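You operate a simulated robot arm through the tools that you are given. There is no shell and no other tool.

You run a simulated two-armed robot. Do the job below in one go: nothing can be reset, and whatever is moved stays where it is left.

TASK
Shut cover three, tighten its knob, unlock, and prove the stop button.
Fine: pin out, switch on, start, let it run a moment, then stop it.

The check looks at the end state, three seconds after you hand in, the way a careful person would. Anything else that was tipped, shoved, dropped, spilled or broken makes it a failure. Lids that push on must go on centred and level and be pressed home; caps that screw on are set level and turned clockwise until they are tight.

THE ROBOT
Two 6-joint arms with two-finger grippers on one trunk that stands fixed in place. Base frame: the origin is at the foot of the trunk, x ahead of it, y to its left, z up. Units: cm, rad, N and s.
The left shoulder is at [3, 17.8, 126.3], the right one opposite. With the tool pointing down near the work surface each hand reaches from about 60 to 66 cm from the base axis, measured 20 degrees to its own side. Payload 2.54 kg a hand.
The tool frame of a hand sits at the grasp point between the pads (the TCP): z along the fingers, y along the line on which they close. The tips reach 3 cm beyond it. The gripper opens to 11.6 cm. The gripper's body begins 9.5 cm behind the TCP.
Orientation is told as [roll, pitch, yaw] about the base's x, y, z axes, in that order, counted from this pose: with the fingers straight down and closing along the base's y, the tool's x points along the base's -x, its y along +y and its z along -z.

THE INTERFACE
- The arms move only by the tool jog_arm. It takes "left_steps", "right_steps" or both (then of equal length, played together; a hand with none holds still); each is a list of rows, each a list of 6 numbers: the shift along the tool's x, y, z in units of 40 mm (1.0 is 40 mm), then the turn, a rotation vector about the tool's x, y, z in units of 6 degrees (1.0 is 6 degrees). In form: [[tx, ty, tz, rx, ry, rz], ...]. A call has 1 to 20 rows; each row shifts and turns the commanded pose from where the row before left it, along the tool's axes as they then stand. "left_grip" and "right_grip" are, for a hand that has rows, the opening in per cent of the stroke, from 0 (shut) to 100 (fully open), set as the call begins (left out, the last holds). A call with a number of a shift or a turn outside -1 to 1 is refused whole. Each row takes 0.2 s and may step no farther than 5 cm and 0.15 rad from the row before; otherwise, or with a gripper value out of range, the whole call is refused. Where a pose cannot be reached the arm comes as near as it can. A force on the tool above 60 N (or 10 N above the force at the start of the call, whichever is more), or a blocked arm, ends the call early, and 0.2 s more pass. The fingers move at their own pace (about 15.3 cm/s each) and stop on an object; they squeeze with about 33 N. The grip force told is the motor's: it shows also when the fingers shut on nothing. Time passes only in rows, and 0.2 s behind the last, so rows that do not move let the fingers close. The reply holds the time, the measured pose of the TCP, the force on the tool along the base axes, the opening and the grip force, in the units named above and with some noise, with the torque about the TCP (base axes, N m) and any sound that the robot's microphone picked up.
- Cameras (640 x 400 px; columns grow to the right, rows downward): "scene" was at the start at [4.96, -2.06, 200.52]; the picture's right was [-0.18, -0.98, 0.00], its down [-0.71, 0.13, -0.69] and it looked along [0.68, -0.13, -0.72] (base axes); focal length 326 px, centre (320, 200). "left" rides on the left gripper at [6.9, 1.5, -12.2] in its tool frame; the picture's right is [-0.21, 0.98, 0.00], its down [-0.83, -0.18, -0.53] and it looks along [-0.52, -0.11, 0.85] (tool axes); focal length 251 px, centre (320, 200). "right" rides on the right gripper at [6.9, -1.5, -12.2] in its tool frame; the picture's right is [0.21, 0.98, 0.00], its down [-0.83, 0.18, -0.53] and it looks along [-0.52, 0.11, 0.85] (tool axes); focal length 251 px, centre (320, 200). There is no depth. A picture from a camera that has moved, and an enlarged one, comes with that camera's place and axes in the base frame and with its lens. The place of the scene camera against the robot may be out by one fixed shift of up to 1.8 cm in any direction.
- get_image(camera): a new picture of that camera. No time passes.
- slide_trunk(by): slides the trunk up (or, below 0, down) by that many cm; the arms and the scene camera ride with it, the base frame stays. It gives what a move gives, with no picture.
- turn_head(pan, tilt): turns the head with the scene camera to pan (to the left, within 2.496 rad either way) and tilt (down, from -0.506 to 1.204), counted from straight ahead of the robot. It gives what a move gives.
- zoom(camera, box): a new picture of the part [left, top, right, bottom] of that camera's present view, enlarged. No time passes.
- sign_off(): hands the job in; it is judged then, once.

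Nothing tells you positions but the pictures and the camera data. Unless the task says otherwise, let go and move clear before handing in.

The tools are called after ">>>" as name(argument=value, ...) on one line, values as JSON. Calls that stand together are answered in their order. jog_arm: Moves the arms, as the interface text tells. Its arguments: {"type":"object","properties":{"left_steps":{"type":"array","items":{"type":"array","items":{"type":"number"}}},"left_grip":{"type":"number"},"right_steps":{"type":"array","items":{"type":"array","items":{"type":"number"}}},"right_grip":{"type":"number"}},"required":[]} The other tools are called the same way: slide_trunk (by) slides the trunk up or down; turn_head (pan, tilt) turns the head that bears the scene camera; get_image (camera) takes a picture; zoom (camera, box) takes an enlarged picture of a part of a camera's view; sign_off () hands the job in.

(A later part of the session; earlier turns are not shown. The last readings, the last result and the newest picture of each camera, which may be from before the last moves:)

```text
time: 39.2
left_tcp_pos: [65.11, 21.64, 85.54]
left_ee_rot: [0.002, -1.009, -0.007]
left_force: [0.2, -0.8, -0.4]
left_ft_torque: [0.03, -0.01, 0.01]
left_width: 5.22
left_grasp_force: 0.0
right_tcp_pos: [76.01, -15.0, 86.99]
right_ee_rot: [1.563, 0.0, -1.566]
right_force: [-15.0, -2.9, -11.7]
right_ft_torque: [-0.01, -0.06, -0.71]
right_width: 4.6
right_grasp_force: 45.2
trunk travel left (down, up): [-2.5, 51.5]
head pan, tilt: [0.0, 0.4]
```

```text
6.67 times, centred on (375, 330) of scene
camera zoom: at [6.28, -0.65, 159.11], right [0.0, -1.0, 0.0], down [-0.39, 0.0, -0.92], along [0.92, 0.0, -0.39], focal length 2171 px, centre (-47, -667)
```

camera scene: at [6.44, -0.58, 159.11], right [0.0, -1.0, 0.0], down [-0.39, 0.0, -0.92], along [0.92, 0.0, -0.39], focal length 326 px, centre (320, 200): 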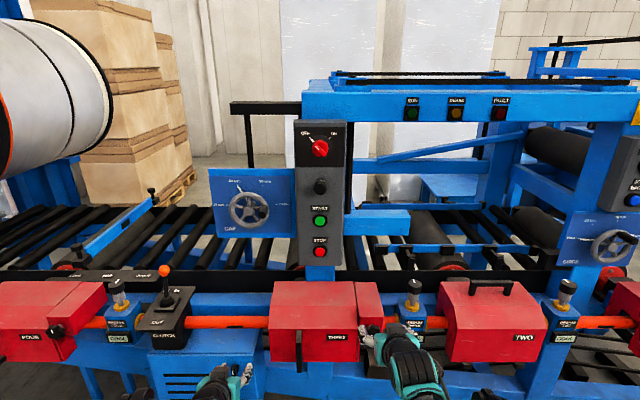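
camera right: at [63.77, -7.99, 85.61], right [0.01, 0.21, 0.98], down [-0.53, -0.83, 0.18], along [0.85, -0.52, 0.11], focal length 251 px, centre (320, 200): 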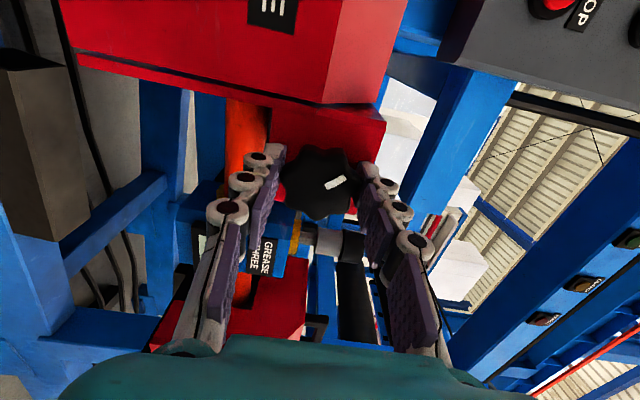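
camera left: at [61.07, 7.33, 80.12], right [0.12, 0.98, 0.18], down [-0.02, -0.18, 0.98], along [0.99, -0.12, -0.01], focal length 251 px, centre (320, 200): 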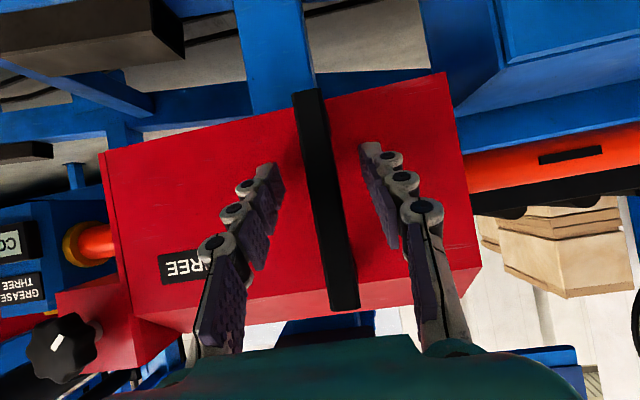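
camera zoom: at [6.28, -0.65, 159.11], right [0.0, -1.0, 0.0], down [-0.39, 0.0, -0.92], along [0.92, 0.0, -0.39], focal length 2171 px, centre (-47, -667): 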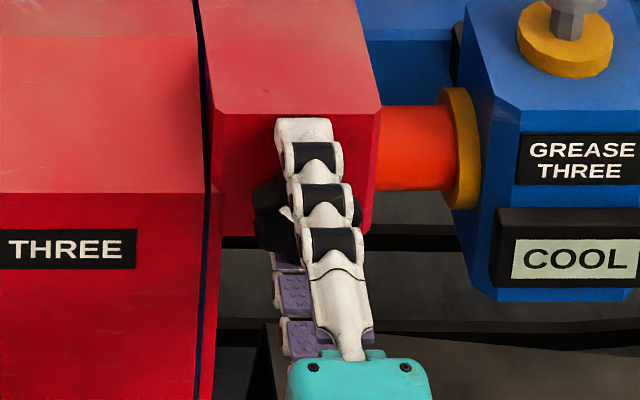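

The knob is 90° round and still turning freely. I'll continue clockwise.

>>> jog_arm(right_steps=[[0, 0, 0, 0, 0, 1], [0, 0, 0, 0, 0, 1], [0, 0, 0, 0, 0, 1], [0, 0, 0, 0, 0, 1], [0, 0, 0, 0, 0, 1], [0, 0, 0, 0, 0, 1], [0, 0, 0, 0, 0, 1], [0, 0, 0, 0, 0, 1], [0, 0, 0, 0, 0, 1], [0, 0, 0, 0, 0, 1]])

>>> get_image(camera="right")

```text
time: 40.1
left_tcp_pos: [65.44, 21.44, 85.38]
left_ee_rot: [-0.003, -1.011, -0.005]
left_force: [-0.8, -0.6, 0.4]
left_ft_torque: [0.0, -0.03, 0.02]
left_width: 5.23
left_grasp_force: 0.1
right_tcp_pos: [75.97, -15.1, 87.07]
right_ee_rot: [1.563, 0.33, -1.543]
right_force: [-11.3, 24.9, -20.1]
right_ft_torque: [-0.08, -0.05, 1.4]
right_width: 4.62
right_grasp_force: 45.1
right hand out of reach, approached as far as the arm can: row 2, 3, 4
trunk travel left (down, up): [-2.5, 51.5]
head pan, tilt: [0.0, 0.4]
stopped in row 4 (right hand): the force on the tool passed its limit at 66 N (the readings are from after the stop); the commanded pose is now the measured one
```

```text
taken
camera right: at [63.66, -8.34, 87.89], right [0.01, -0.11, 0.99], down [-0.51, -0.85, -0.09], along [0.86, -0.51, -0.07], focal length 251 px, centre (320, 200)
```

right: 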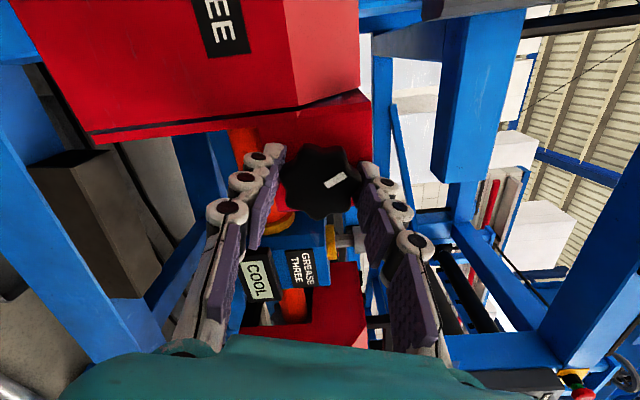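

The wrist ran out of travel after about 108°; the knob itself isn't tight yet. I'll open the fingers around it, rotate the hand back counter-clockwise and regrip.

>>> jog_arm(right_steps=[[0, 0, 0, 0, 0, 0], [0, 0, 0, 0, 0, 0]], right_grip=65)

>>> jog_arm(right_steps=[[0, 0, -0.1, 0, 0, -1], [0, 0, -0.1, 0, 0, -1], [0, 0, 0, 0, 0, -1], [0, 0, 0, 0, 0, -1], [0, 0, 0, 0, 0, -1], [0, 0, 0, 0, 0, -1], [0, 0, 0, 0, 0, -1], [0, 0, 0, 0, 0, -1], [0, 0, 0, 0, 0, -1], [0, 0, 0, 0, 0, -1], [0, 0, 0, 0, 0, -1], [0, 0, 0, 0, 0, -1], [0, 0, 0, 0, 0, -1], [0, 0, 0, 0, 0, -1], [0, 0, 0, 0, 0, -1], [0, 0, 0, 0, 0, -1], [0, 0, 0, 0, 0, -1], [0, 0, 0, 0, 0, -1]])

>>> get_image(camera="right")

>>> zoom(camera="scene", box=[340, 300, 410, 360])

```text
time: 40.7
left_tcp_pos: [65.32, 21.51, 85.44]
left_ee_rot: [0.0, -1.01, -0.005]
left_force: [0.7, -0.7, 0.0]
left_ft_torque: [0.02, 0.02, 0.02]
left_width: 5.19
left_grasp_force: 0.0
right_tcp_pos: [75.86, -15.56, 87.06]
right_ee_rot: [1.563, 0.332, -1.553]
right_force: [0.1, -0.2, 0.9]
right_ft_torque: [0.03, -0.01, 0.03]
right_width: 7.56
right_grasp_force: 0.0
trunk travel left (down, up): [-2.5, 51.5]
head pan, tilt: [0.0, 0.4]
```

```text
time: 44.5
left_tcp_pos: [65.4, 21.54, 85.44]
left_ee_rot: [0.0, -1.011, -0.009]
left_force: [1.0, 0.3, 0.3]
left_ft_torque: [0.01, -0.02, 0.0]
left_width: 5.21
left_grasp_force: 0.1
right_tcp_pos: [75.14, -15.64, 87.11]
right_ee_rot: [1.064, -1.553, -1.044]
right_force: [-0.4, -0.2, 0.5]
right_ft_torque: [-0.02, -0.01, 0.02]
right_width: 7.52
right_grasp_force: 0.0
trunk travel left (down, up): [-2.5, 51.5]
head pan, tilt: [0.0, 0.4]
```

```text
taken
camera right: at [62.98, -17.19, 80.24], right [-0.02, 0.98, -0.2], down [-0.53, 0.16, 0.83], along [0.85, 0.12, 0.52], focal length 251 px, centre (320, 200)
```

right: 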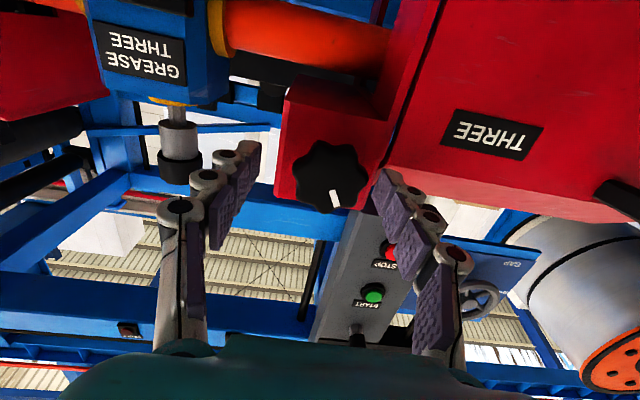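

```text
6.67 times, centred on (375, 330) of scene
camera zoom: at [6.35, -0.59, 159.11], right [0.0, -1.0, 0.0], down [-0.39, 0.0, -0.92], along [0.92, 0.0, -0.39], focal length 2171 px, centre (-47, -667)
```

zoom: 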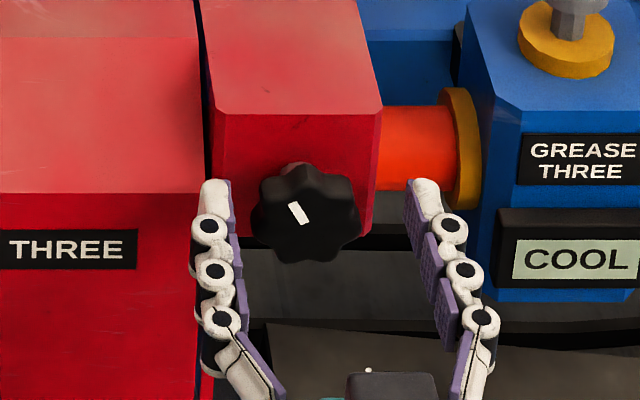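

The knob has turned about 108° and its mark now points up. I'll recentre on the knob and rotate the hand further back for a longer second stroke.

>>> jog_arm(right_steps=[[0, 0.15, 0, 0, 0, 0], [0, 0, 0, 0, 0, -1], [0, 0, 0, 0, 0, -1], [0, 0, 0, 0, 0, -1], [0, 0, 0, 0, 0, -1], [0, 0, 0, 0, 0, -1], [0, 0, 0, 0, 0, -1], [0, 0, 0, 0, 0, -1], [0, 0, 0, 0, 0, -1], [0, 0, 0, 0, 0, -1], [0, 0, 0, 0, 0, -1]])

>>> get_image(camera="right")

```text
time: 46.9
left_tcp_pos: [65.33, 21.5, 85.46]
left_ee_rot: [0.001, -1.011, -0.007]
left_force: [-1.1, 0.5, -0.7]
left_ft_torque: [-0.02, 0.02, 0.0]
left_width: 5.19
left_grasp_force: 0.1
right_tcp_pos: [75.05, -14.96, 87.03]
right_ee_rot: [-1.563, -0.537, 1.586]
right_force: [-0.3, -0.7, 0.1]
right_ft_torque: [-0.06, -0.01, -0.02]
right_width: 7.55
right_grasp_force: 0.0
trunk travel left (down, up): [-2.5, 51.5]
head pan, tilt: [0.0, 0.4]
```

```text
taken
camera right: at [63.11, -21.84, 84.94], right [-0.01, 0.32, -0.95], down [-0.55, 0.79, 0.27], along [0.84, 0.52, 0.16], focal length 251 px, centre (320, 200)
```

right: 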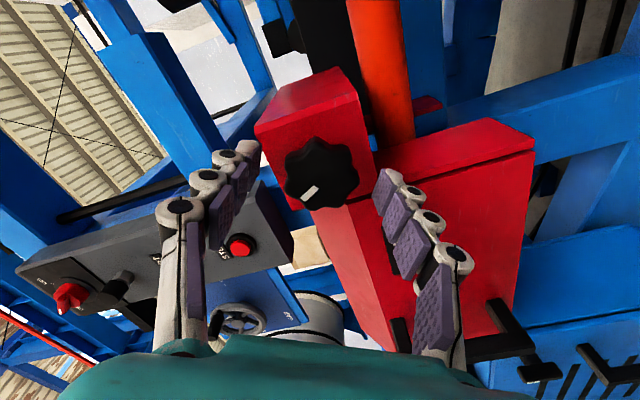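

There is room to rotate further back, so I'll take another 36°, then advance 1 cm and grip.

>>> jog_arm(right_steps=[[0, 0, 0, 0, 0, -1], [0, 0, 0, 0, 0, -1], [0, 0, 0, 0, 0, -1], [0, 0, 0, 0, 0, -1], [0, 0, 0, 0, 0, -1], [0, 0, 0, 0, 0, -1]])

>>> get_image(camera="right")

```text
time: 48.3
left_tcp_pos: [65.34, 21.48, 85.42]
left_ee_rot: [0.001, -1.012, -0.006]
left_force: [-0.5, -0.3, 0.8]
left_ft_torque: [-0.01, 0.02, -0.02]
left_width: 5.23
left_grasp_force: 0.1
right_tcp_pos: [75.18, -15.06, 87.03]
right_ee_rot: [-1.563, 0.092, 1.591]
right_force: [0.1, -0.1, 0.5]
right_ft_torque: [0.02, -0.01, 0.03]
right_width: 7.55
right_grasp_force: 0.1
trunk travel left (down, up): [-2.5, 51.5]
head pan, tilt: [0.0, 0.4]
```

```text
taken
camera right: at [63.17, -21.92, 89.27], right [0.0, -0.3, -0.95], down [-0.55, 0.8, -0.25], along [0.83, 0.53, -0.17], focal length 251 px, centre (320, 200)
```

right: 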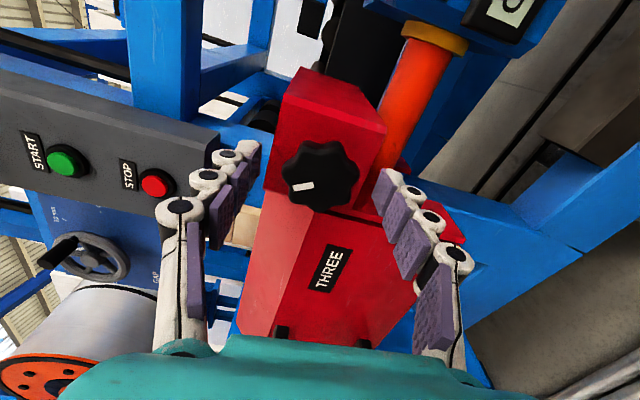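

Now I'll advance 0.8 cm, grip the knob and turn clockwise again.

>>> jog_arm(right_steps=[[0, 0, 0.1, 0, 0, 0], [0, 0, 0.1, 0, 0, 0]])

>>> jog_arm(right_steps=[[0, 0, 0, 0, 0, 0], [0, 0, 0, 0, 0, 0], [0, 0, 0, 0, 0, 0]], right_grip=0)

>>> jog_arm(right_steps=[[0, 0, 0, 0, 0, 1], [0, 0, 0, 0, 0, 1], [0, 0, 0, 0, 0, 1], [0, 0, 0, 0, 0, 1], [0, 0, 0, 0, 0, 1], [0, 0, 0, 0, 0, 1], [0, 0, 0, 0, 0, 1], [0, 0, 0, 0, 0, 1]])

>>> get_image(camera="right")

```text
time: 48.9
left_tcp_pos: [65.31, 21.51, 85.41]
left_ee_rot: [-0.001, -1.01, -0.008]
left_force: [0.2, -0.2, 0.4]
left_ft_torque: [0.02, -0.03, 0.03]
left_width: 5.2
left_grasp_force: 0.0
right_tcp_pos: [76.01, -14.99, 87.13]
right_ee_rot: [-1.562, 0.089, 1.591]
right_force: [-0.4, -0.3, -0.3]
right_ft_torque: [-0.02, -0.01, 0.01]
right_width: 7.54
right_grasp_force: 0.0
trunk travel left (down, up): [-2.5, 51.5]
head pan, tilt: [0.0, 0.4]
```

```text
time: 49.7
left_tcp_pos: [65.33, 21.59, 85.41]
left_ee_rot: [-0.002, -1.01, -0.006]
left_force: [0.0, -0.4, 0.1]
left_ft_torque: [-0.01, 0.0, 0.03]
left_width: 5.21
left_grasp_force: 0.1
right_tcp_pos: [75.94, -15.08, 87.02]
right_ee_rot: [-1.561, 0.087, 1.593]
right_force: [-10.5, 0.3, -11.2]
right_ft_torque: [0.04, 0.18, -0.17]
right_width: 4.59
right_grasp_force: 44.6
trunk travel left (down, up): [-2.5, 51.5]
head pan, tilt: [0.0, 0.4]
```

```text
time: 51.5
left_tcp_pos: [65.3, 21.52, 85.42]
left_ee_rot: [0.001, -1.011, -0.008]
left_force: [0.3, 0.1, -0.5]
left_ft_torque: [0.0, -0.03, 0.0]
left_width: 5.22
left_grasp_force: 0.0
right_tcp_pos: [75.96, -15.01, 86.98]
right_ee_rot: [-1.559, -0.75, 1.583]
right_force: [-3.1, 0.4, -2.4]
right_ft_torque: [-0.89, 0.06, 0.14]
right_width: 4.6
right_grasp_force: 45.1
trunk travel left (down, up): [-2.5, 51.5]
head pan, tilt: [0.0, 0.4]
```

```text
taken
camera right: at [63.92, -21.23, 83.55], right [-0.02, 0.51, -0.86], down [-0.55, 0.72, 0.44], along [0.84, 0.48, 0.26], focal length 251 px, centre (320, 200)
```

right: 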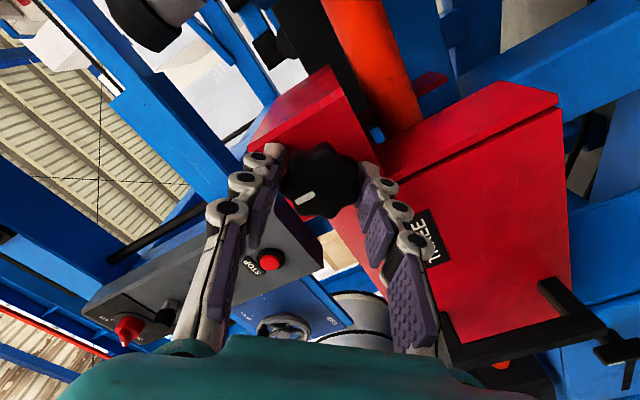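

The torque about the knob axis has risen to about 0.9 N·m, so the knob is tightening. I'll check the mark and turn a little more.

>>> zoom(camera="scene", box=[340, 300, 410, 360])

>>> zoom(camera="right", box=[270, 130, 370, 230])

>>> jog_arm(right_steps=[[0, 0, 0, 0, 0, 1], [0, 0, 0, 0, 0, 1]])

>>> zoom(camera="right", box=[270, 130, 370, 230])

>>> zoom(camera="scene", box=[340, 300, 410, 360])

```text
6.67 times, centred on (375, 330) of scene
camera zoom: at [6.33, -0.57, 159.1], right [0.0, -1.0, 0.0], down [-0.39, 0.0, -0.92], along [0.92, 0.0, -0.39], focal length 2171 px, centre (-47, -667)
```

zoom: 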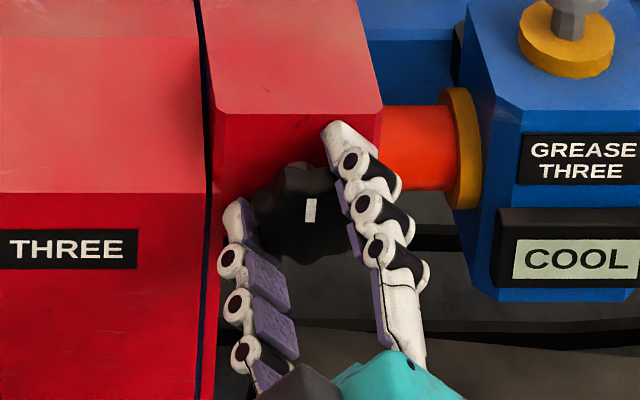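

```text
4.00 times, centred on (320, 180) of right
camera zoom: at [63.92, -21.23, 83.55], right [-0.02, 0.51, -0.86], down [-0.55, 0.72, 0.44], along [0.84, 0.48, 0.26], focal length 1006 px, centre (320, 280)
```

zoom: 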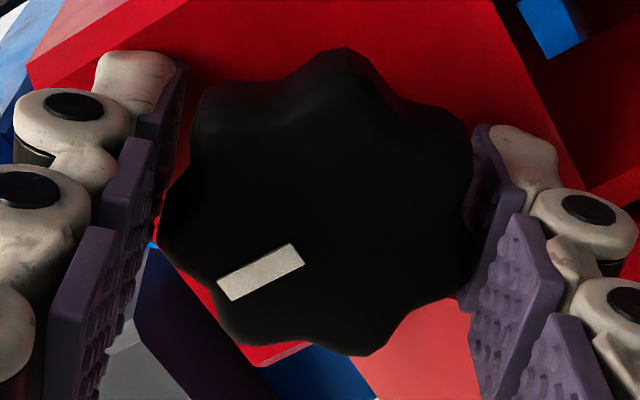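

```text
time: 52.1
left_tcp_pos: [65.32, 21.57, 85.53]
left_ee_rot: [0.0, -1.012, -0.006]
left_force: [-0.1, 0.6, 0.0]
left_ft_torque: [-0.01, 0.07, 0.03]
left_width: 5.22
left_grasp_force: 0.1
right_tcp_pos: [76.0, -15.04, 87.14]
right_ee_rot: [-1.557, -0.96, 1.578]
right_force: [-2.3, 1.2, -2.3]
right_ft_torque: [-0.94, 0.06, 0.07]
right_width: 4.67
right_grasp_force: 44.7
trunk travel left (down, up): [-2.5, 51.5]
head pan, tilt: [0.0, 0.4]
```

```text
4.00 times, centred on (320, 180) of right
camera zoom: at [63.91, -20.34, 82.39], right [-0.02, 0.68, -0.74], down [-0.54, 0.61, 0.58], along [0.84, 0.41, 0.35], focal length 1006 px, centre (320, 280)
```

zoom: 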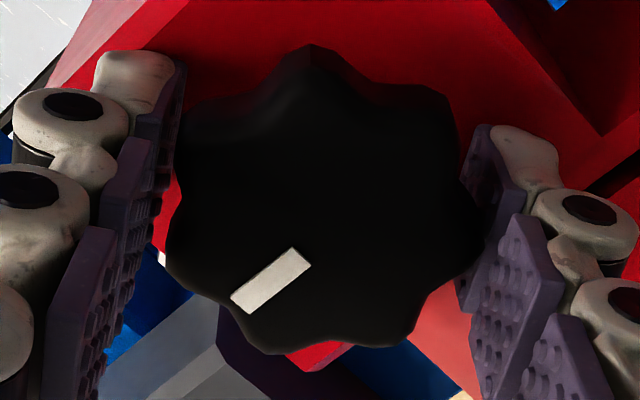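

```text
6.67 times, centred on (375, 330) of scene
camera zoom: at [6.34, -0.56, 159.11], right [0.0, -1.0, 0.0], down [-0.39, 0.0, -0.92], along [0.92, 0.0, -0.39], focal length 2171 px, centre (-47, -667)
```

zoom: 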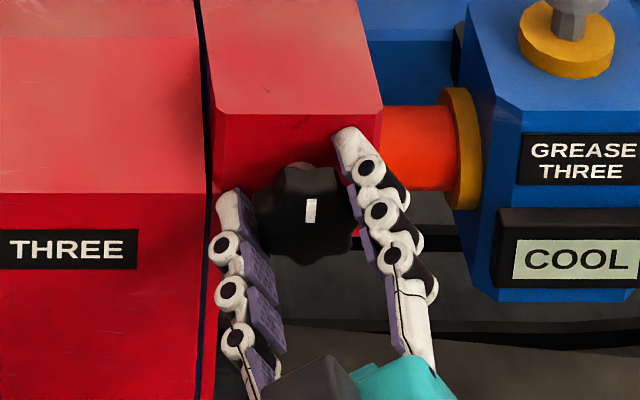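

The mark now points straight up, the same as on the tightened FOUR. The fingers slip at about 0.94 N·m without moving it further, so the knob is at its tight stop. I'll release it by opening without turning back, then withdraw straight out.

>>> jog_arm(right_steps=[[0, 0, 0, 0, 0, 0], [0, 0, 0, 0, 0, 0]], right_grip=65)

>>> jog_arm(right_steps=[[0, 0, -0.5, 0, 0, 0], [0, 0, -0.5, 0, 0, 0]])

>>> zoom(camera="scene", box=[340, 300, 410, 360])

>>> get_image(camera="right")

>>> zoom(camera="scene", box=[20, 300, 90, 360])

```text
time: 52.7
left_tcp_pos: [65.39, 21.38, 85.4]
left_ee_rot: [-0.001, -1.012, -0.006]
left_force: [1.1, 1.1, 0.3]
left_ft_torque: [0.01, -0.03, -0.04]
left_width: 5.23
left_grasp_force: 0.0
right_tcp_pos: [76.01, -15.02, 87.14]
right_ee_rot: [-1.557, -0.96, 1.58]
right_force: [0.0, 0.3, -0.4]
right_ft_torque: [0.02, -0.03, 0.0]
right_width: 7.52
right_grasp_force: 0.0
trunk travel left (down, up): [-2.5, 51.5]
head pan, tilt: [0.0, 0.4]
```

```text
time: 53.3
left_tcp_pos: [65.38, 21.5, 85.52]
left_ee_rot: [0.0, -1.011, -0.008]
left_force: [-0.6, 0.3, -0.4]
left_ft_torque: [0.01, 0.01, 0.03]
left_width: 5.21
left_grasp_force: 0.0
right_tcp_pos: [72.66, -15.01, 87.55]
right_ee_rot: [-1.551, -0.961, 1.576]
right_force: [0.0, -0.1, -0.4]
right_ft_torque: [0.01, -0.01, 0.01]
right_width: 7.52
right_grasp_force: 0.0
right hand out of reach, approached as far as the arm can: row 2
trunk travel left (down, up): [-2.5, 51.5]
head pan, tilt: [0.0, 0.4]
```

```text
6.67 times, centred on (375, 330) of scene
camera zoom: at [6.32, -0.58, 159.12], right [0.0, -1.0, 0.0], down [-0.39, 0.0, -0.92], along [0.92, 0.0, -0.39], focal length 2171 px, centre (-47, -667)
```

zoom: 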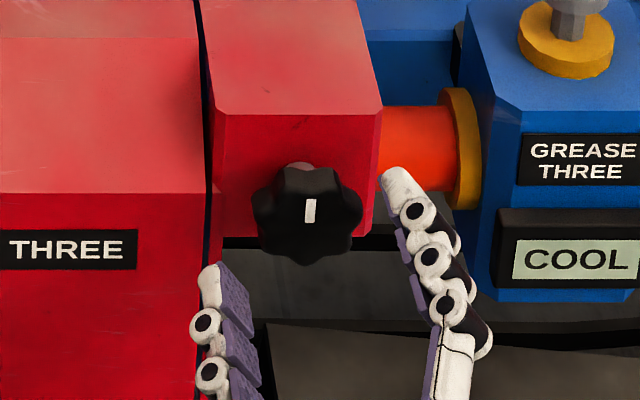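

```text
taken
camera right: at [60.57, -20.37, 82.92], right [-0.02, 0.68, -0.74], down [-0.54, 0.61, 0.58], along [0.84, 0.41, 0.35], focal length 251 px, centre (320, 200)
```

right: 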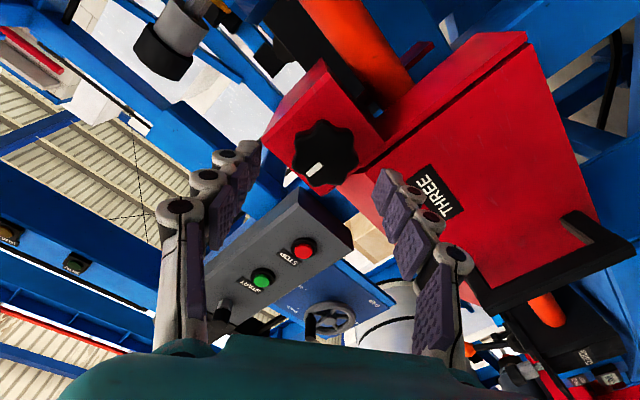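

```text
6.67 times, centred on (55, 330) of scene
camera zoom: at [6.32, -0.58, 159.12], right [0.0, -1.0, 0.0], down [-0.39, 0.0, -0.92], along [0.92, 0.0, -0.39], focal length 2171 px, centre (2087, -667)
```

zoom: 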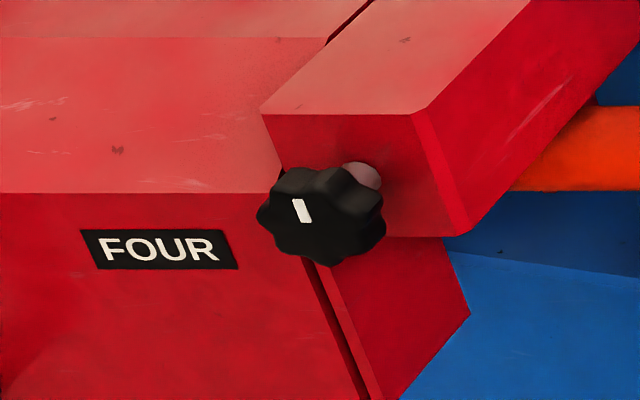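

Cover THREE's knob now matches FOUR's, with the mark straight up. Next is the lock pin on the column, so I'll raise the trunk to bring the hands to panel height, well clear of the panel.

>>> slide_trunk(by=20)

>>> jog_arm(right_steps=[[0, 0, 0, 0, 0, 1], [0, 0, 0, 0, 0, 1], [0, 0, 0, 0, 0, 1], [0, 0, 0, 0, 0, 1], [0, 0, 0, 0, 0, 1], [0, 0, 0, 0, 0, 0.85]])

>>> get_image(camera="right")

>>> get_image(camera="scene")

```text
time: 55.5
left_tcp_pos: [65.32, 21.44, 105.43]
left_ee_rot: [0.001, -1.013, -0.006]
left_force: [0.3, -0.3, 0.5]
left_ft_torque: [-0.01, -0.01, -0.06]
left_width: 5.22
left_grasp_force: 0.1
right_tcp_pos: [72.81, -15.0, 107.6]
right_ee_rot: [-1.551, -0.96, 1.576]
right_force: [0.7, 0.3, 0.3]
right_ft_torque: [0.0, -0.01, -0.04]
right_width: 7.53
right_grasp_force: 0.1
trunk travel left (down, up): [-22.5, 31.5]
head pan, tilt: [0.0, 0.4]
```

```text
time: 56.9
left_tcp_pos: [65.3, 21.51, 105.44]
left_ee_rot: [0.001, -1.011, -0.008]
left_force: [0.1, 0.2, -0.2]
left_ft_torque: [-0.01, -0.02, -0.01]
left_width: 5.22
left_grasp_force: 0.0
right_tcp_pos: [72.73, -14.97, 107.5]
right_ee_rot: [0.219, -1.559, -0.199]
right_force: [-0.3, 0.5, 0.4]
right_ft_torque: [0.01, 0.02, 0.02]
right_width: 7.52
right_grasp_force: 0.0
trunk travel left (down, up): [-22.5, 31.5]
head pan, tilt: [0.0, 0.4]
```

```text
taken
camera right: at [60.53, -16.66, 100.76], right [-0.02, 0.98, -0.21], down [-0.53, 0.17, 0.83], along [0.85, 0.13, 0.51], focal length 251 px, centre (320, 200)
```

right: 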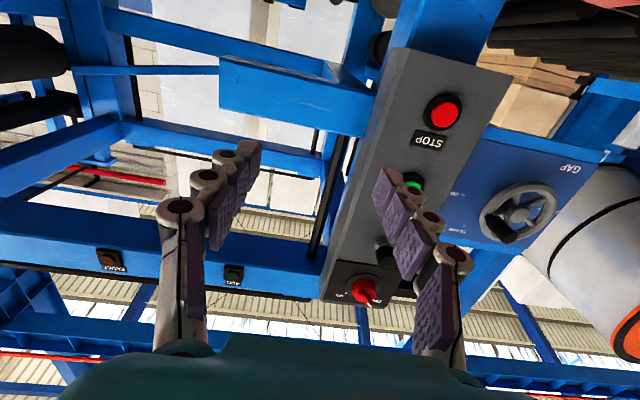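

```text
taken
camera scene: at [6.35, -0.59, 179.11], right [0.0, -1.0, 0.0], down [-0.39, 0.0, -0.92], along [0.92, 0.0, -0.39], focal length 326 px, centre (320, 200)
```

scene: 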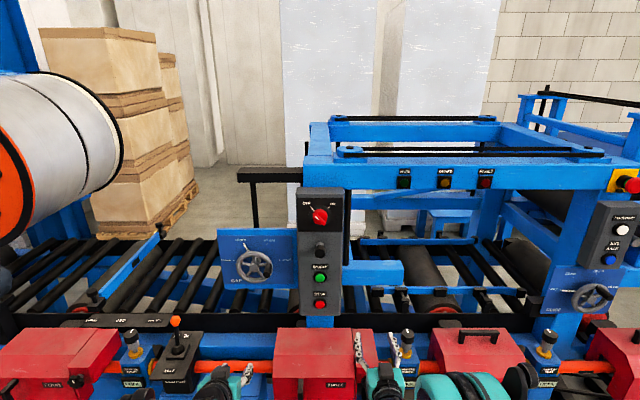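

I'll raise the trunk by another 18 cm to bring the right hand level with the pin at about z=125, then shift it across in front of the column.

>>> slide_trunk(by=18)

>>> jog_arm(right_steps=[[0, 0.5, 0, 0, 0, 0], [0, 0.5, 0, 0, 0, 0], [0, 0.5, 0, 0, 0, 0], [0, 0.5, 0, 0, 0, 0], [0, 0.5, 0, 0, 0, 0], [0, 0.5, 0, 0, 0, 0], [0, 0.5, 0, 0, 0, 0]])

>>> get_image(camera="right")

>>> get_image(camera="scene")

```text
time: 58.9
left_tcp_pos: [65.47, 21.45, 123.48]
left_ee_rot: [0.001, -1.011, -0.007]
left_force: [0.1, -0.4, 0.7]
left_ft_torque: [-0.03, 0.01, 0.0]
left_width: 5.24
left_grasp_force: 0.0
right_tcp_pos: [72.82, -15.01, 125.55]
right_ee_rot: [0.066, -1.561, -0.042]
right_force: [-0.5, -0.4, -0.6]
right_ft_torque: [-0.01, 0.02, 0.02]
right_width: 7.53
right_grasp_force: 0.1
trunk travel left (down, up): [-40.5, 13.5]
head pan, tilt: [0.0, 0.4]
```

```text
time: 60.5
left_tcp_pos: [65.35, 21.65, 123.59]
left_ee_rot: [-0.002, -1.01, -0.007]
left_force: [-0.1, 0.0, 0.4]
left_ft_torque: [-0.02, 0.0, -0.02]
left_width: 5.21
left_grasp_force: 0.0
right_tcp_pos: [72.4, -0.86, 125.7]
right_ee_rot: [0.018, -1.56, 0.003]
right_force: [0.3, 1.1, 0.6]
right_ft_torque: [0.0, 0.0, -0.04]
right_width: 7.56
right_grasp_force: 0.0
trunk travel left (down, up): [-40.5, 13.5]
head pan, tilt: [0.0, 0.4]
```

```text
taken
camera right: at [60.21, -2.51, 118.97], right [-0.02, 0.98, -0.21], down [-0.53, 0.17, 0.83], along [0.85, 0.13, 0.51], focal length 251 px, centre (320, 200)
```

right: 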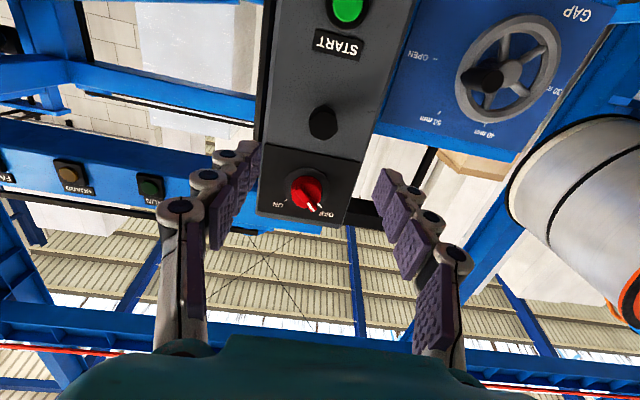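

```text
taken
camera scene: at [6.34, -0.49, 197.11], right [0.0, -1.0, 0.0], down [-0.39, 0.0, -0.92], along [0.92, 0.0, -0.39], focal length 326 px, centre (320, 200)
```

scene: 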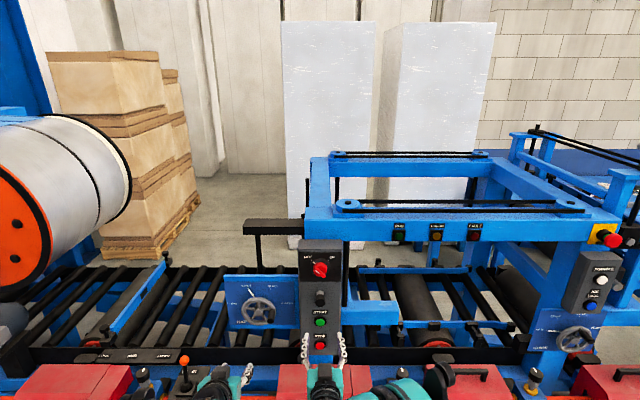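

The pin shows clearly at about [89.5, 0, 126.2]; the switch is at z≈136 and START at z≈115. I'll advance the right hand part of the way to check reach and measure again.

>>> jog_arm(right_steps=[[-0.03, 0.05, 0.5, 0, 0, 0], [-0.03, 0.05, 0.5, 0, 0, 0], [-0.03, 0.05, 0.5, 0, 0, 0], [-0.03, 0.05, 0.5, 0, 0, 0]])

>>> get_image(camera="right")

```text
time: 61.5
left_tcp_pos: [65.54, 21.45, 123.36]
left_ee_rot: [0.001, -1.009, -0.005]
left_force: [0.5, 0.3, 0.4]
left_ft_torque: [-0.03, -0.01, 0.0]
left_width: 5.22
left_grasp_force: 0.1
right_tcp_pos: [80.46, -0.0, 125.93]
right_ee_rot: [0.043, -1.557, -0.023]
right_force: [-1.1, -1.1, -0.5]
right_ft_torque: [0.01, 0.02, 0.02]
right_width: 7.53
right_grasp_force: 0.0
trunk travel left (down, up): [-40.5, 13.5]
head pan, tilt: [0.0, 0.4]
```

```text
taken
camera right: at [68.32, -1.75, 119.2], right [-0.02, 0.98, -0.21], down [-0.53, 0.17, 0.83], along [0.85, 0.13, 0.51], focal length 251 px, centre (320, 200)
```

right: 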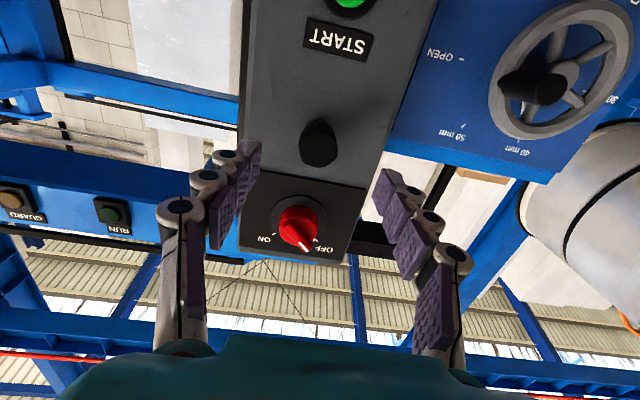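

The pin tip appears at about x=86–88, y≈0, z≈125.4. I'll zoom, step forward 2 cm and compare for a better depth.

>>> zoom(camera="right", box=[270, 100, 370, 180])

>>> jog_arm(right_steps=[[0, 0, 0.25, 0, 0, 0], [0, 0, 0.25, 0, 0, 0]])

>>> zoom(camera="right", box=[270, 100, 370, 180])

>>> zoom(camera="scene", box=[280, 240, 370, 370])

```text
5.00 times, centred on (320, 140) of right
camera zoom: at [68.32, -1.75, 119.2], right [-0.02, 0.98, -0.21], down [-0.53, 0.17, 0.83], along [0.85, 0.13, 0.51], focal length 1257 px, centre (320, 500)
```

zoom: 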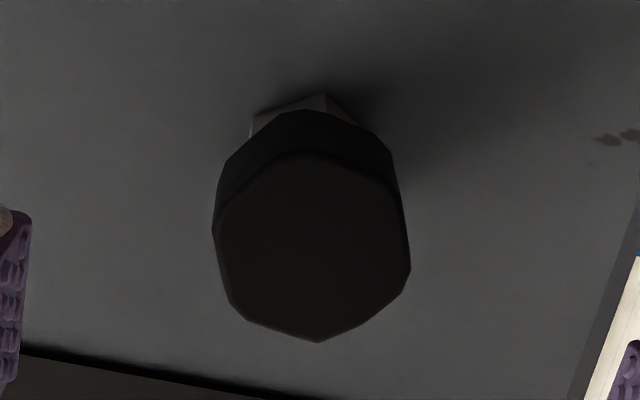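

```text
time: 62.1
left_tcp_pos: [65.41, 21.57, 123.41]
left_ee_rot: [-0.001, -1.012, -0.007]
left_force: [-0.4, 0.1, 0.3]
left_ft_torque: [-0.01, 0.0, -0.02]
left_width: 5.23
left_grasp_force: 0.0
right_tcp_pos: [82.54, -0.12, 125.93]
right_ee_rot: [0.062, -1.563, -0.04]
right_force: [0.0, -0.7, 0.1]
right_ft_torque: [0.0, 0.02, 0.01]
right_width: 7.53
right_grasp_force: 0.0
trunk travel left (down, up): [-40.5, 13.5]
head pan, tilt: [0.0, 0.4]
```

```text
5.00 times, centred on (320, 140) of right
camera zoom: at [70.36, -1.73, 119.17], right [-0.02, 0.98, -0.21], down [-0.53, 0.17, 0.83], along [0.85, 0.13, 0.51], focal length 1257 px, centre (320, 500)
```

zoom: 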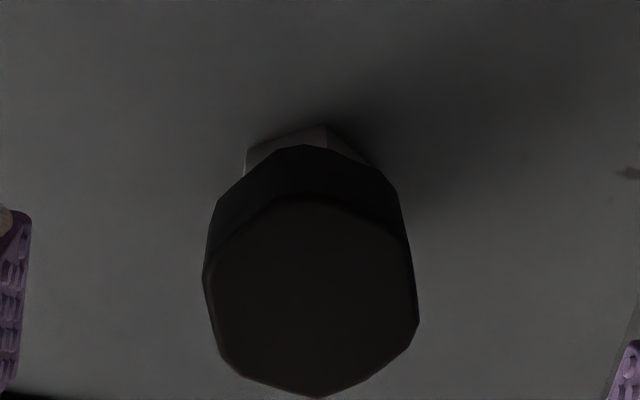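

```text
3.08 times, centred on (325, 305) of scene
camera zoom: at [6.39, -0.58, 197.11], right [0.0, -1.0, 0.0], down [-0.39, 0.0, -0.92], along [0.92, 0.0, -0.39], focal length 1002 px, centre (305, -123)
```

zoom: 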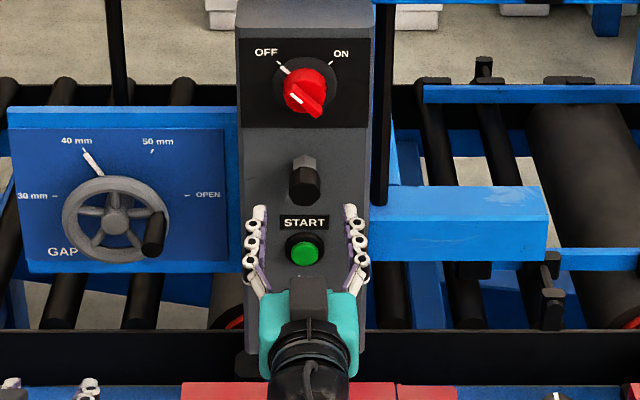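

The pin's black knob has its face at about [87.3, 0, 126.0] and is about 3.1 cm across. I'll advance 4.2 cm so the pads straddle it.

>>> jog_arm(right_steps=[[0, 0.01, 0.35, 0, 0, 0], [0, 0.01, 0.35, 0, 0, 0], [0, 0.01, 0.35, 0, 0, 0]])

>>> get_image(camera="right")

>>> zoom(camera="scene", box=[280, 240, 370, 370])

```text
time: 62.9
left_tcp_pos: [65.33, 21.57, 123.47]
left_ee_rot: [0.002, -1.013, -0.006]
left_force: [-0.1, -0.2, 0.6]
left_ft_torque: [-0.01, 0.03, 0.04]
left_width: 5.21
left_grasp_force: 0.0
right_tcp_pos: [86.56, 0.04, 125.87]
right_ee_rot: [0.065, -1.559, -0.044]
right_force: [-0.8, -0.6, 0.5]
right_ft_torque: [-0.01, 0.01, -0.03]
right_width: 7.55
right_grasp_force: 0.0
trunk travel left (down, up): [-40.5, 13.5]
head pan, tilt: [0.0, 0.4]
```

```text
taken
camera right: at [74.41, -1.6, 119.14], right [-0.02, 0.98, -0.21], down [-0.53, 0.17, 0.83], along [0.85, 0.13, 0.51], focal length 251 px, centre (320, 200)
```

right: 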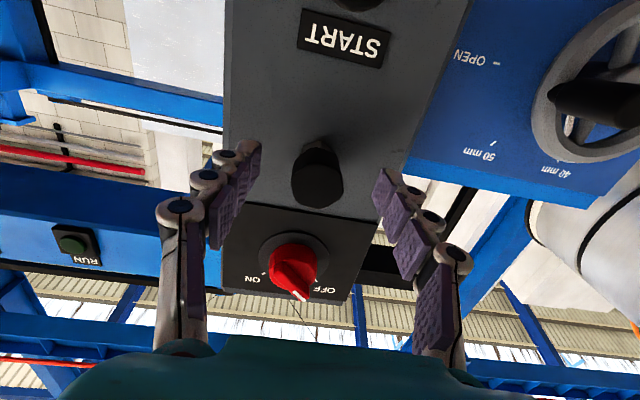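

```text
3.08 times, centred on (325, 305) of scene
camera zoom: at [6.42, -0.58, 197.11], right [0.0, -1.0, 0.0], down [-0.39, 0.0, -0.92], along [0.92, 0.0, -0.39], focal length 1002 px, centre (305, -123)
```

zoom: 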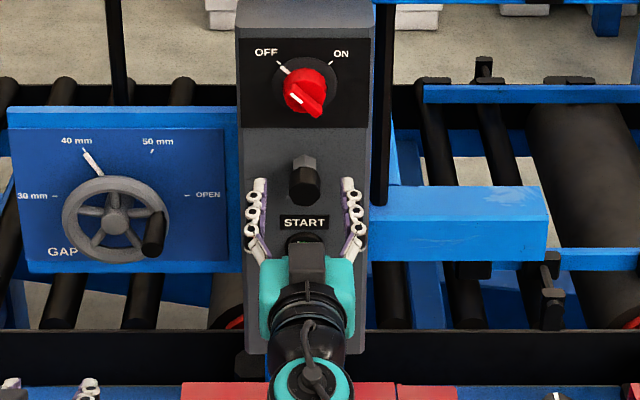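

The pin knob is between the pads and aligned. I'll close on it.

>>> jog_arm(right_steps=[[0, 0, 0, 0, 0, 0], [0, 0, 0, 0, 0, 0], [0, 0, 0, 0, 0, 0]], right_grip=0)

>>> get_image(camera="right")

```text
time: 63.7
left_tcp_pos: [65.22, 21.41, 123.48]
left_ee_rot: [0.0, -1.011, -0.009]
left_force: [0.1, 0.1, 0.0]
left_ft_torque: [0.0, 0.0, 0.0]
left_width: 5.22
left_grasp_force: 0.0
right_tcp_pos: [86.64, -0.05, 125.96]
right_ee_rot: [0.11, -1.56, -0.091]
right_force: [-1.6, -3.7, -2.3]
right_ft_torque: [0.0, 0.01, -0.21]
right_width: 3.07
right_grasp_force: 44.7
trunk travel left (down, up): [-40.5, 13.5]
head pan, tilt: [0.0, 0.4]
```

```text
taken
camera right: at [74.36, -1.7, 119.17], right [-0.02, 0.98, -0.21], down [-0.53, 0.17, 0.83], along [0.85, 0.13, 0.51], focal length 251 px, centre (320, 200)
```

right: 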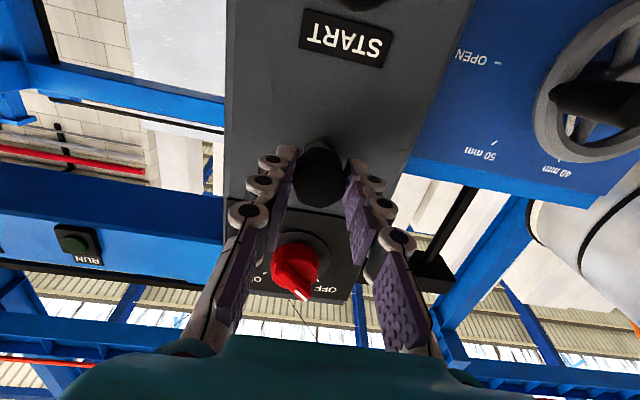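

The pin knob is gripped at 3.07 cm. I'll pull straight out slowly and watch the force.

>>> jog_arm(right_steps=[[0, 0, -0.08, 0, 0, 0], [0, 0, -0.08, 0, 0, 0], [0, 0, -0.08, 0, 0, 0]])

>>> get_image(camera="right")

>>> zoom(camera="scene", box=[290, 260, 350, 330])

```text
time: 64.5
left_tcp_pos: [65.29, 21.29, 123.49]
left_ee_rot: [0.001, -1.01, -0.008]
left_force: [-0.2, 0.3, -0.1]
left_ft_torque: [0.01, 0.02, 0.03]
left_width: 5.24
left_grasp_force: 0.0
right_tcp_pos: [85.59, -0.1, 125.96]
right_ee_rot: [0.14, -1.56, -0.122]
right_force: [0.9, -8.4, 8.0]
right_ft_torque: [-0.06, -0.17, -0.31]
right_width: 3.06
right_grasp_force: 44.7
trunk travel left (down, up): [-40.5, 13.5]
head pan, tilt: [0.0, 0.4]
```

```text
taken
camera right: at [73.37, -1.7, 119.16], right [-0.02, 0.98, -0.21], down [-0.53, 0.17, 0.83], along [0.85, 0.13, 0.51], focal length 251 px, centre (320, 200)
```

right: 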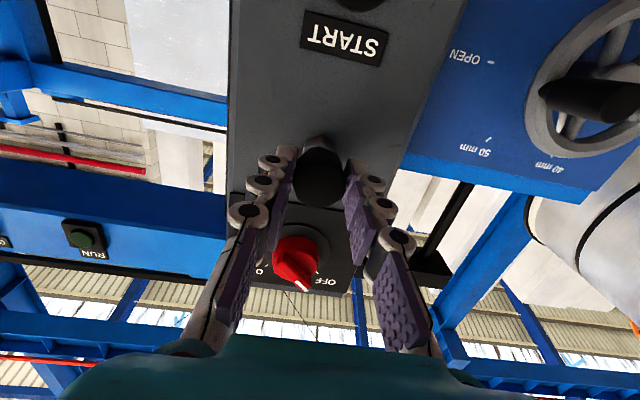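

```text
5.71 times, centred on (320, 295) of scene
camera zoom: at [6.24, -0.8, 197.12], right [0.0, -1.0, 0.0], down [-0.39, 0.0, -0.92], along [0.92, 0.0, -0.39], focal length 1861 px, centre (320, -343)
```

zoom: 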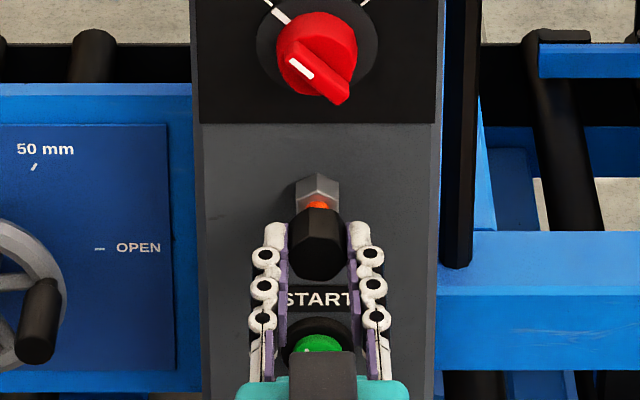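

An orange band appeared behind the knob, so the pin is moving out. I'll pull a little more to find its end stop.

>>> jog_arm(right_steps=[[0, 0, -0.06, 0, 0, 0], [0, 0, -0.06, 0, 0, 0]])

>>> zoom(camera="scene", box=[290, 260, 350, 330])

```text
time: 65.1
left_tcp_pos: [65.31, 21.45, 123.5]
left_ee_rot: [0.002, -1.01, -0.009]
left_force: [0.0, 1.0, -0.2]
left_ft_torque: [-0.01, -0.03, 0.04]
left_width: 5.21
left_grasp_force: 0.1
right_tcp_pos: [85.1, -0.01, 125.9]
right_ee_rot: [0.192, -1.56, -0.171]
right_force: [0.2, -9.2, 7.0]
right_ft_torque: [-0.04, -0.24, -0.4]
right_width: 3.09
right_grasp_force: 45.0
trunk travel left (down, up): [-40.5, 13.5]
head pan, tilt: [0.0, 0.4]
```

```text
5.71 times, centred on (320, 295) of scene
camera zoom: at [6.23, -0.82, 197.12], right [0.0, -1.0, 0.0], down [-0.39, 0.0, -0.92], along [0.92, 0.0, -0.39], focal length 1861 px, centre (320, -343)
```

zoom: 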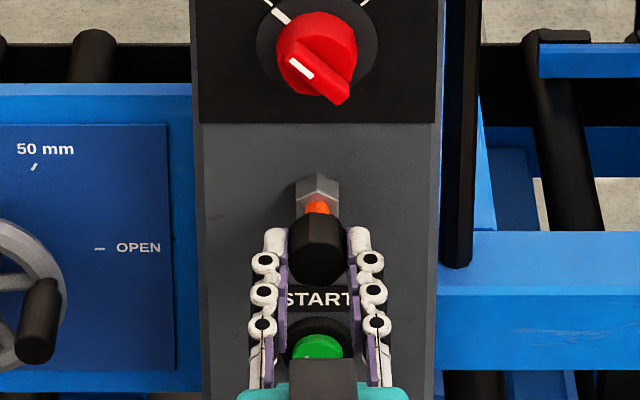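

It's still sliding out freely, so I'll go on in small steps.

>>> jog_arm(right_steps=[[0, 0, -0.06, 0, 0, 0], [0, 0, -0.06, 0, 0, 0]])

>>> zoom(camera="scene", box=[290, 260, 350, 330])

>>> jog_arm(right_steps=[[0, 0, -0.06, 0, 0, 0]])

>>> zoom(camera="scene", box=[290, 260, 350, 330])

```text
time: 65.7
left_tcp_pos: [65.17, 21.46, 123.69]
left_ee_rot: [0.002, -1.01, -0.009]
left_force: [-0.3, -0.7, 0.4]
left_ft_torque: [0.0, 0.0, 0.02]
left_width: 5.23
left_grasp_force: 0.0
right_tcp_pos: [84.59, -0.02, 126.04]
right_ee_rot: [0.2, -1.561, -0.181]
right_force: [-2.1, -9.9, 4.4]
right_ft_torque: [0.02, -0.2, -0.28]
right_width: 3.09
right_grasp_force: 45.1
trunk travel left (down, up): [-40.5, 13.5]
head pan, tilt: [0.0, 0.4]
```

```text
5.71 times, centred on (320, 295) of scene
camera zoom: at [6.21, -0.82, 197.12], right [0.0, -1.0, 0.0], down [-0.39, 0.0, -0.92], along [0.92, 0.0, -0.39], focal length 1861 px, centre (320, -343)
```

zoom: 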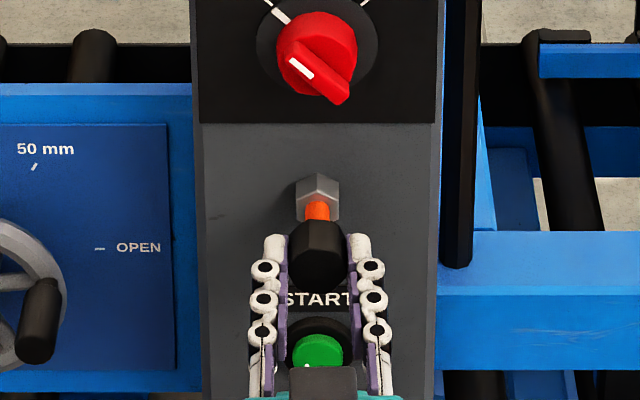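

```text
time: 66.1
left_tcp_pos: [65.23, 21.3, 123.57]
left_ee_rot: [0.001, -1.01, -0.008]
left_force: [0.7, 0.1, -0.6]
left_ft_torque: [0.0, 0.03, 0.0]
left_width: 5.22
left_grasp_force: 0.0
right_tcp_pos: [84.26, -0.09, 125.88]
right_ee_rot: [0.213, -1.562, -0.195]
right_force: [-3.8, -10.6, 1.9]
right_ft_torque: [-0.01, -0.08, -0.31]
right_width: 3.1
right_grasp_force: 44.6
trunk travel left (down, up): [-40.5, 13.5]
head pan, tilt: [0.0, 0.4]
```

```text
5.71 times, centred on (320, 295) of scene
camera zoom: at [6.21, -0.84, 197.12], right [0.0, -1.0, 0.0], down [-0.39, 0.0, -0.92], along [0.92, 0.0, -0.39], focal length 1861 px, centre (320, -343)
```

zoom: 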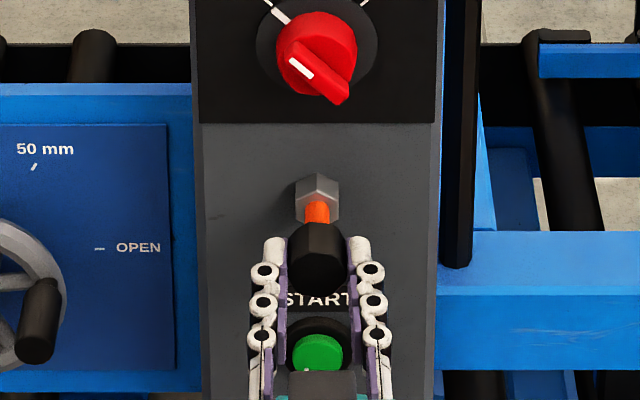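

>>> jog_arm(right_steps=[[0, 0, -0.06, 0, 0, 0], [0, 0, -0.06, 0, 0, 0]])

>>> zoom(camera="scene", box=[290, 260, 350, 330])

```text
time: 66.7
left_tcp_pos: [65.43, 21.27, 123.4]
left_ee_rot: [0.002, -1.011, -0.009]
left_force: [0.0, 0.3, -0.3]
left_ft_torque: [-0.02, 0.0, 0.01]
left_width: 5.23
left_grasp_force: 0.0
right_tcp_pos: [84.04, 0.02, 125.86]
right_ee_rot: [0.166, -1.56, -0.146]
right_force: [5.5, -9.4, 5.8]
right_ft_torque: [0.08, -0.18, -0.31]
right_width: 3.07
right_grasp_force: 44.8
trunk travel left (down, up): [-40.5, 13.5]
head pan, tilt: [0.0, 0.4]
```

```text
5.71 times, centred on (320, 295) of scene
camera zoom: at [6.4, -0.81, 197.12], right [0.0, -1.0, 0.0], down [-0.39, 0.0, -0.92], along [0.92, 0.0, -0.39], focal length 1861 px, centre (320, -343)
```

zoom: 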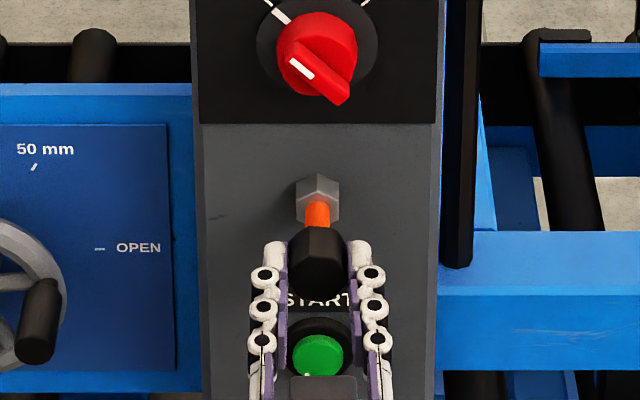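

The hand moved less than commanded and the axial force is building, so the stop may be near. I'll try one more small pull.

>>> jog_arm(right_steps=[[0, 0, -0.06, 0, 0, 0], [0, 0, 0, 0, 0, 0]])

>>> zoom(camera="scene", box=[290, 260, 350, 330])

```text
time: 67.3
left_tcp_pos: [65.33, 21.39, 123.35]
left_ee_rot: [0.001, -1.009, -0.009]
left_force: [0.1, 0.0, 0.3]
left_ft_torque: [0.01, 0.01, 0.01]
left_width: 5.21
left_grasp_force: 0.0
right_tcp_pos: [83.94, -0.1, 125.95]
right_ee_rot: [0.018, -1.56, 0.001]
right_force: [28.7, -7.8, 30.4]
right_ft_torque: [0.03, -0.75, -0.23]
right_width: 3.08
right_grasp_force: 45.1
trunk travel left (down, up): [-40.5, 13.5]
head pan, tilt: [0.0, 0.4]
```

```text
5.71 times, centred on (320, 295) of scene
camera zoom: at [6.56, -0.77, 197.14], right [0.0, -1.0, 0.0], down [-0.39, 0.0, -0.92], along [0.92, 0.0, -0.39], focal length 1861 px, centre (320, -343)
```

zoom: 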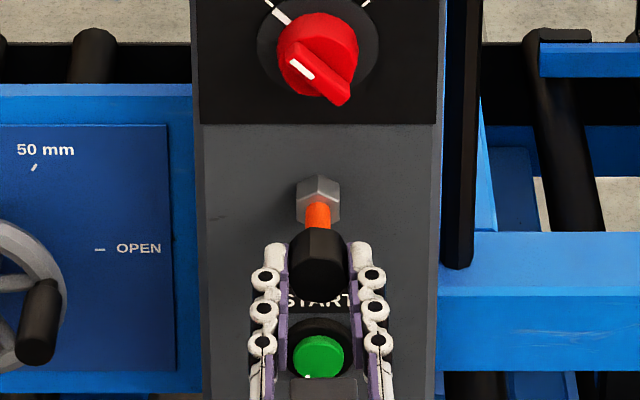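

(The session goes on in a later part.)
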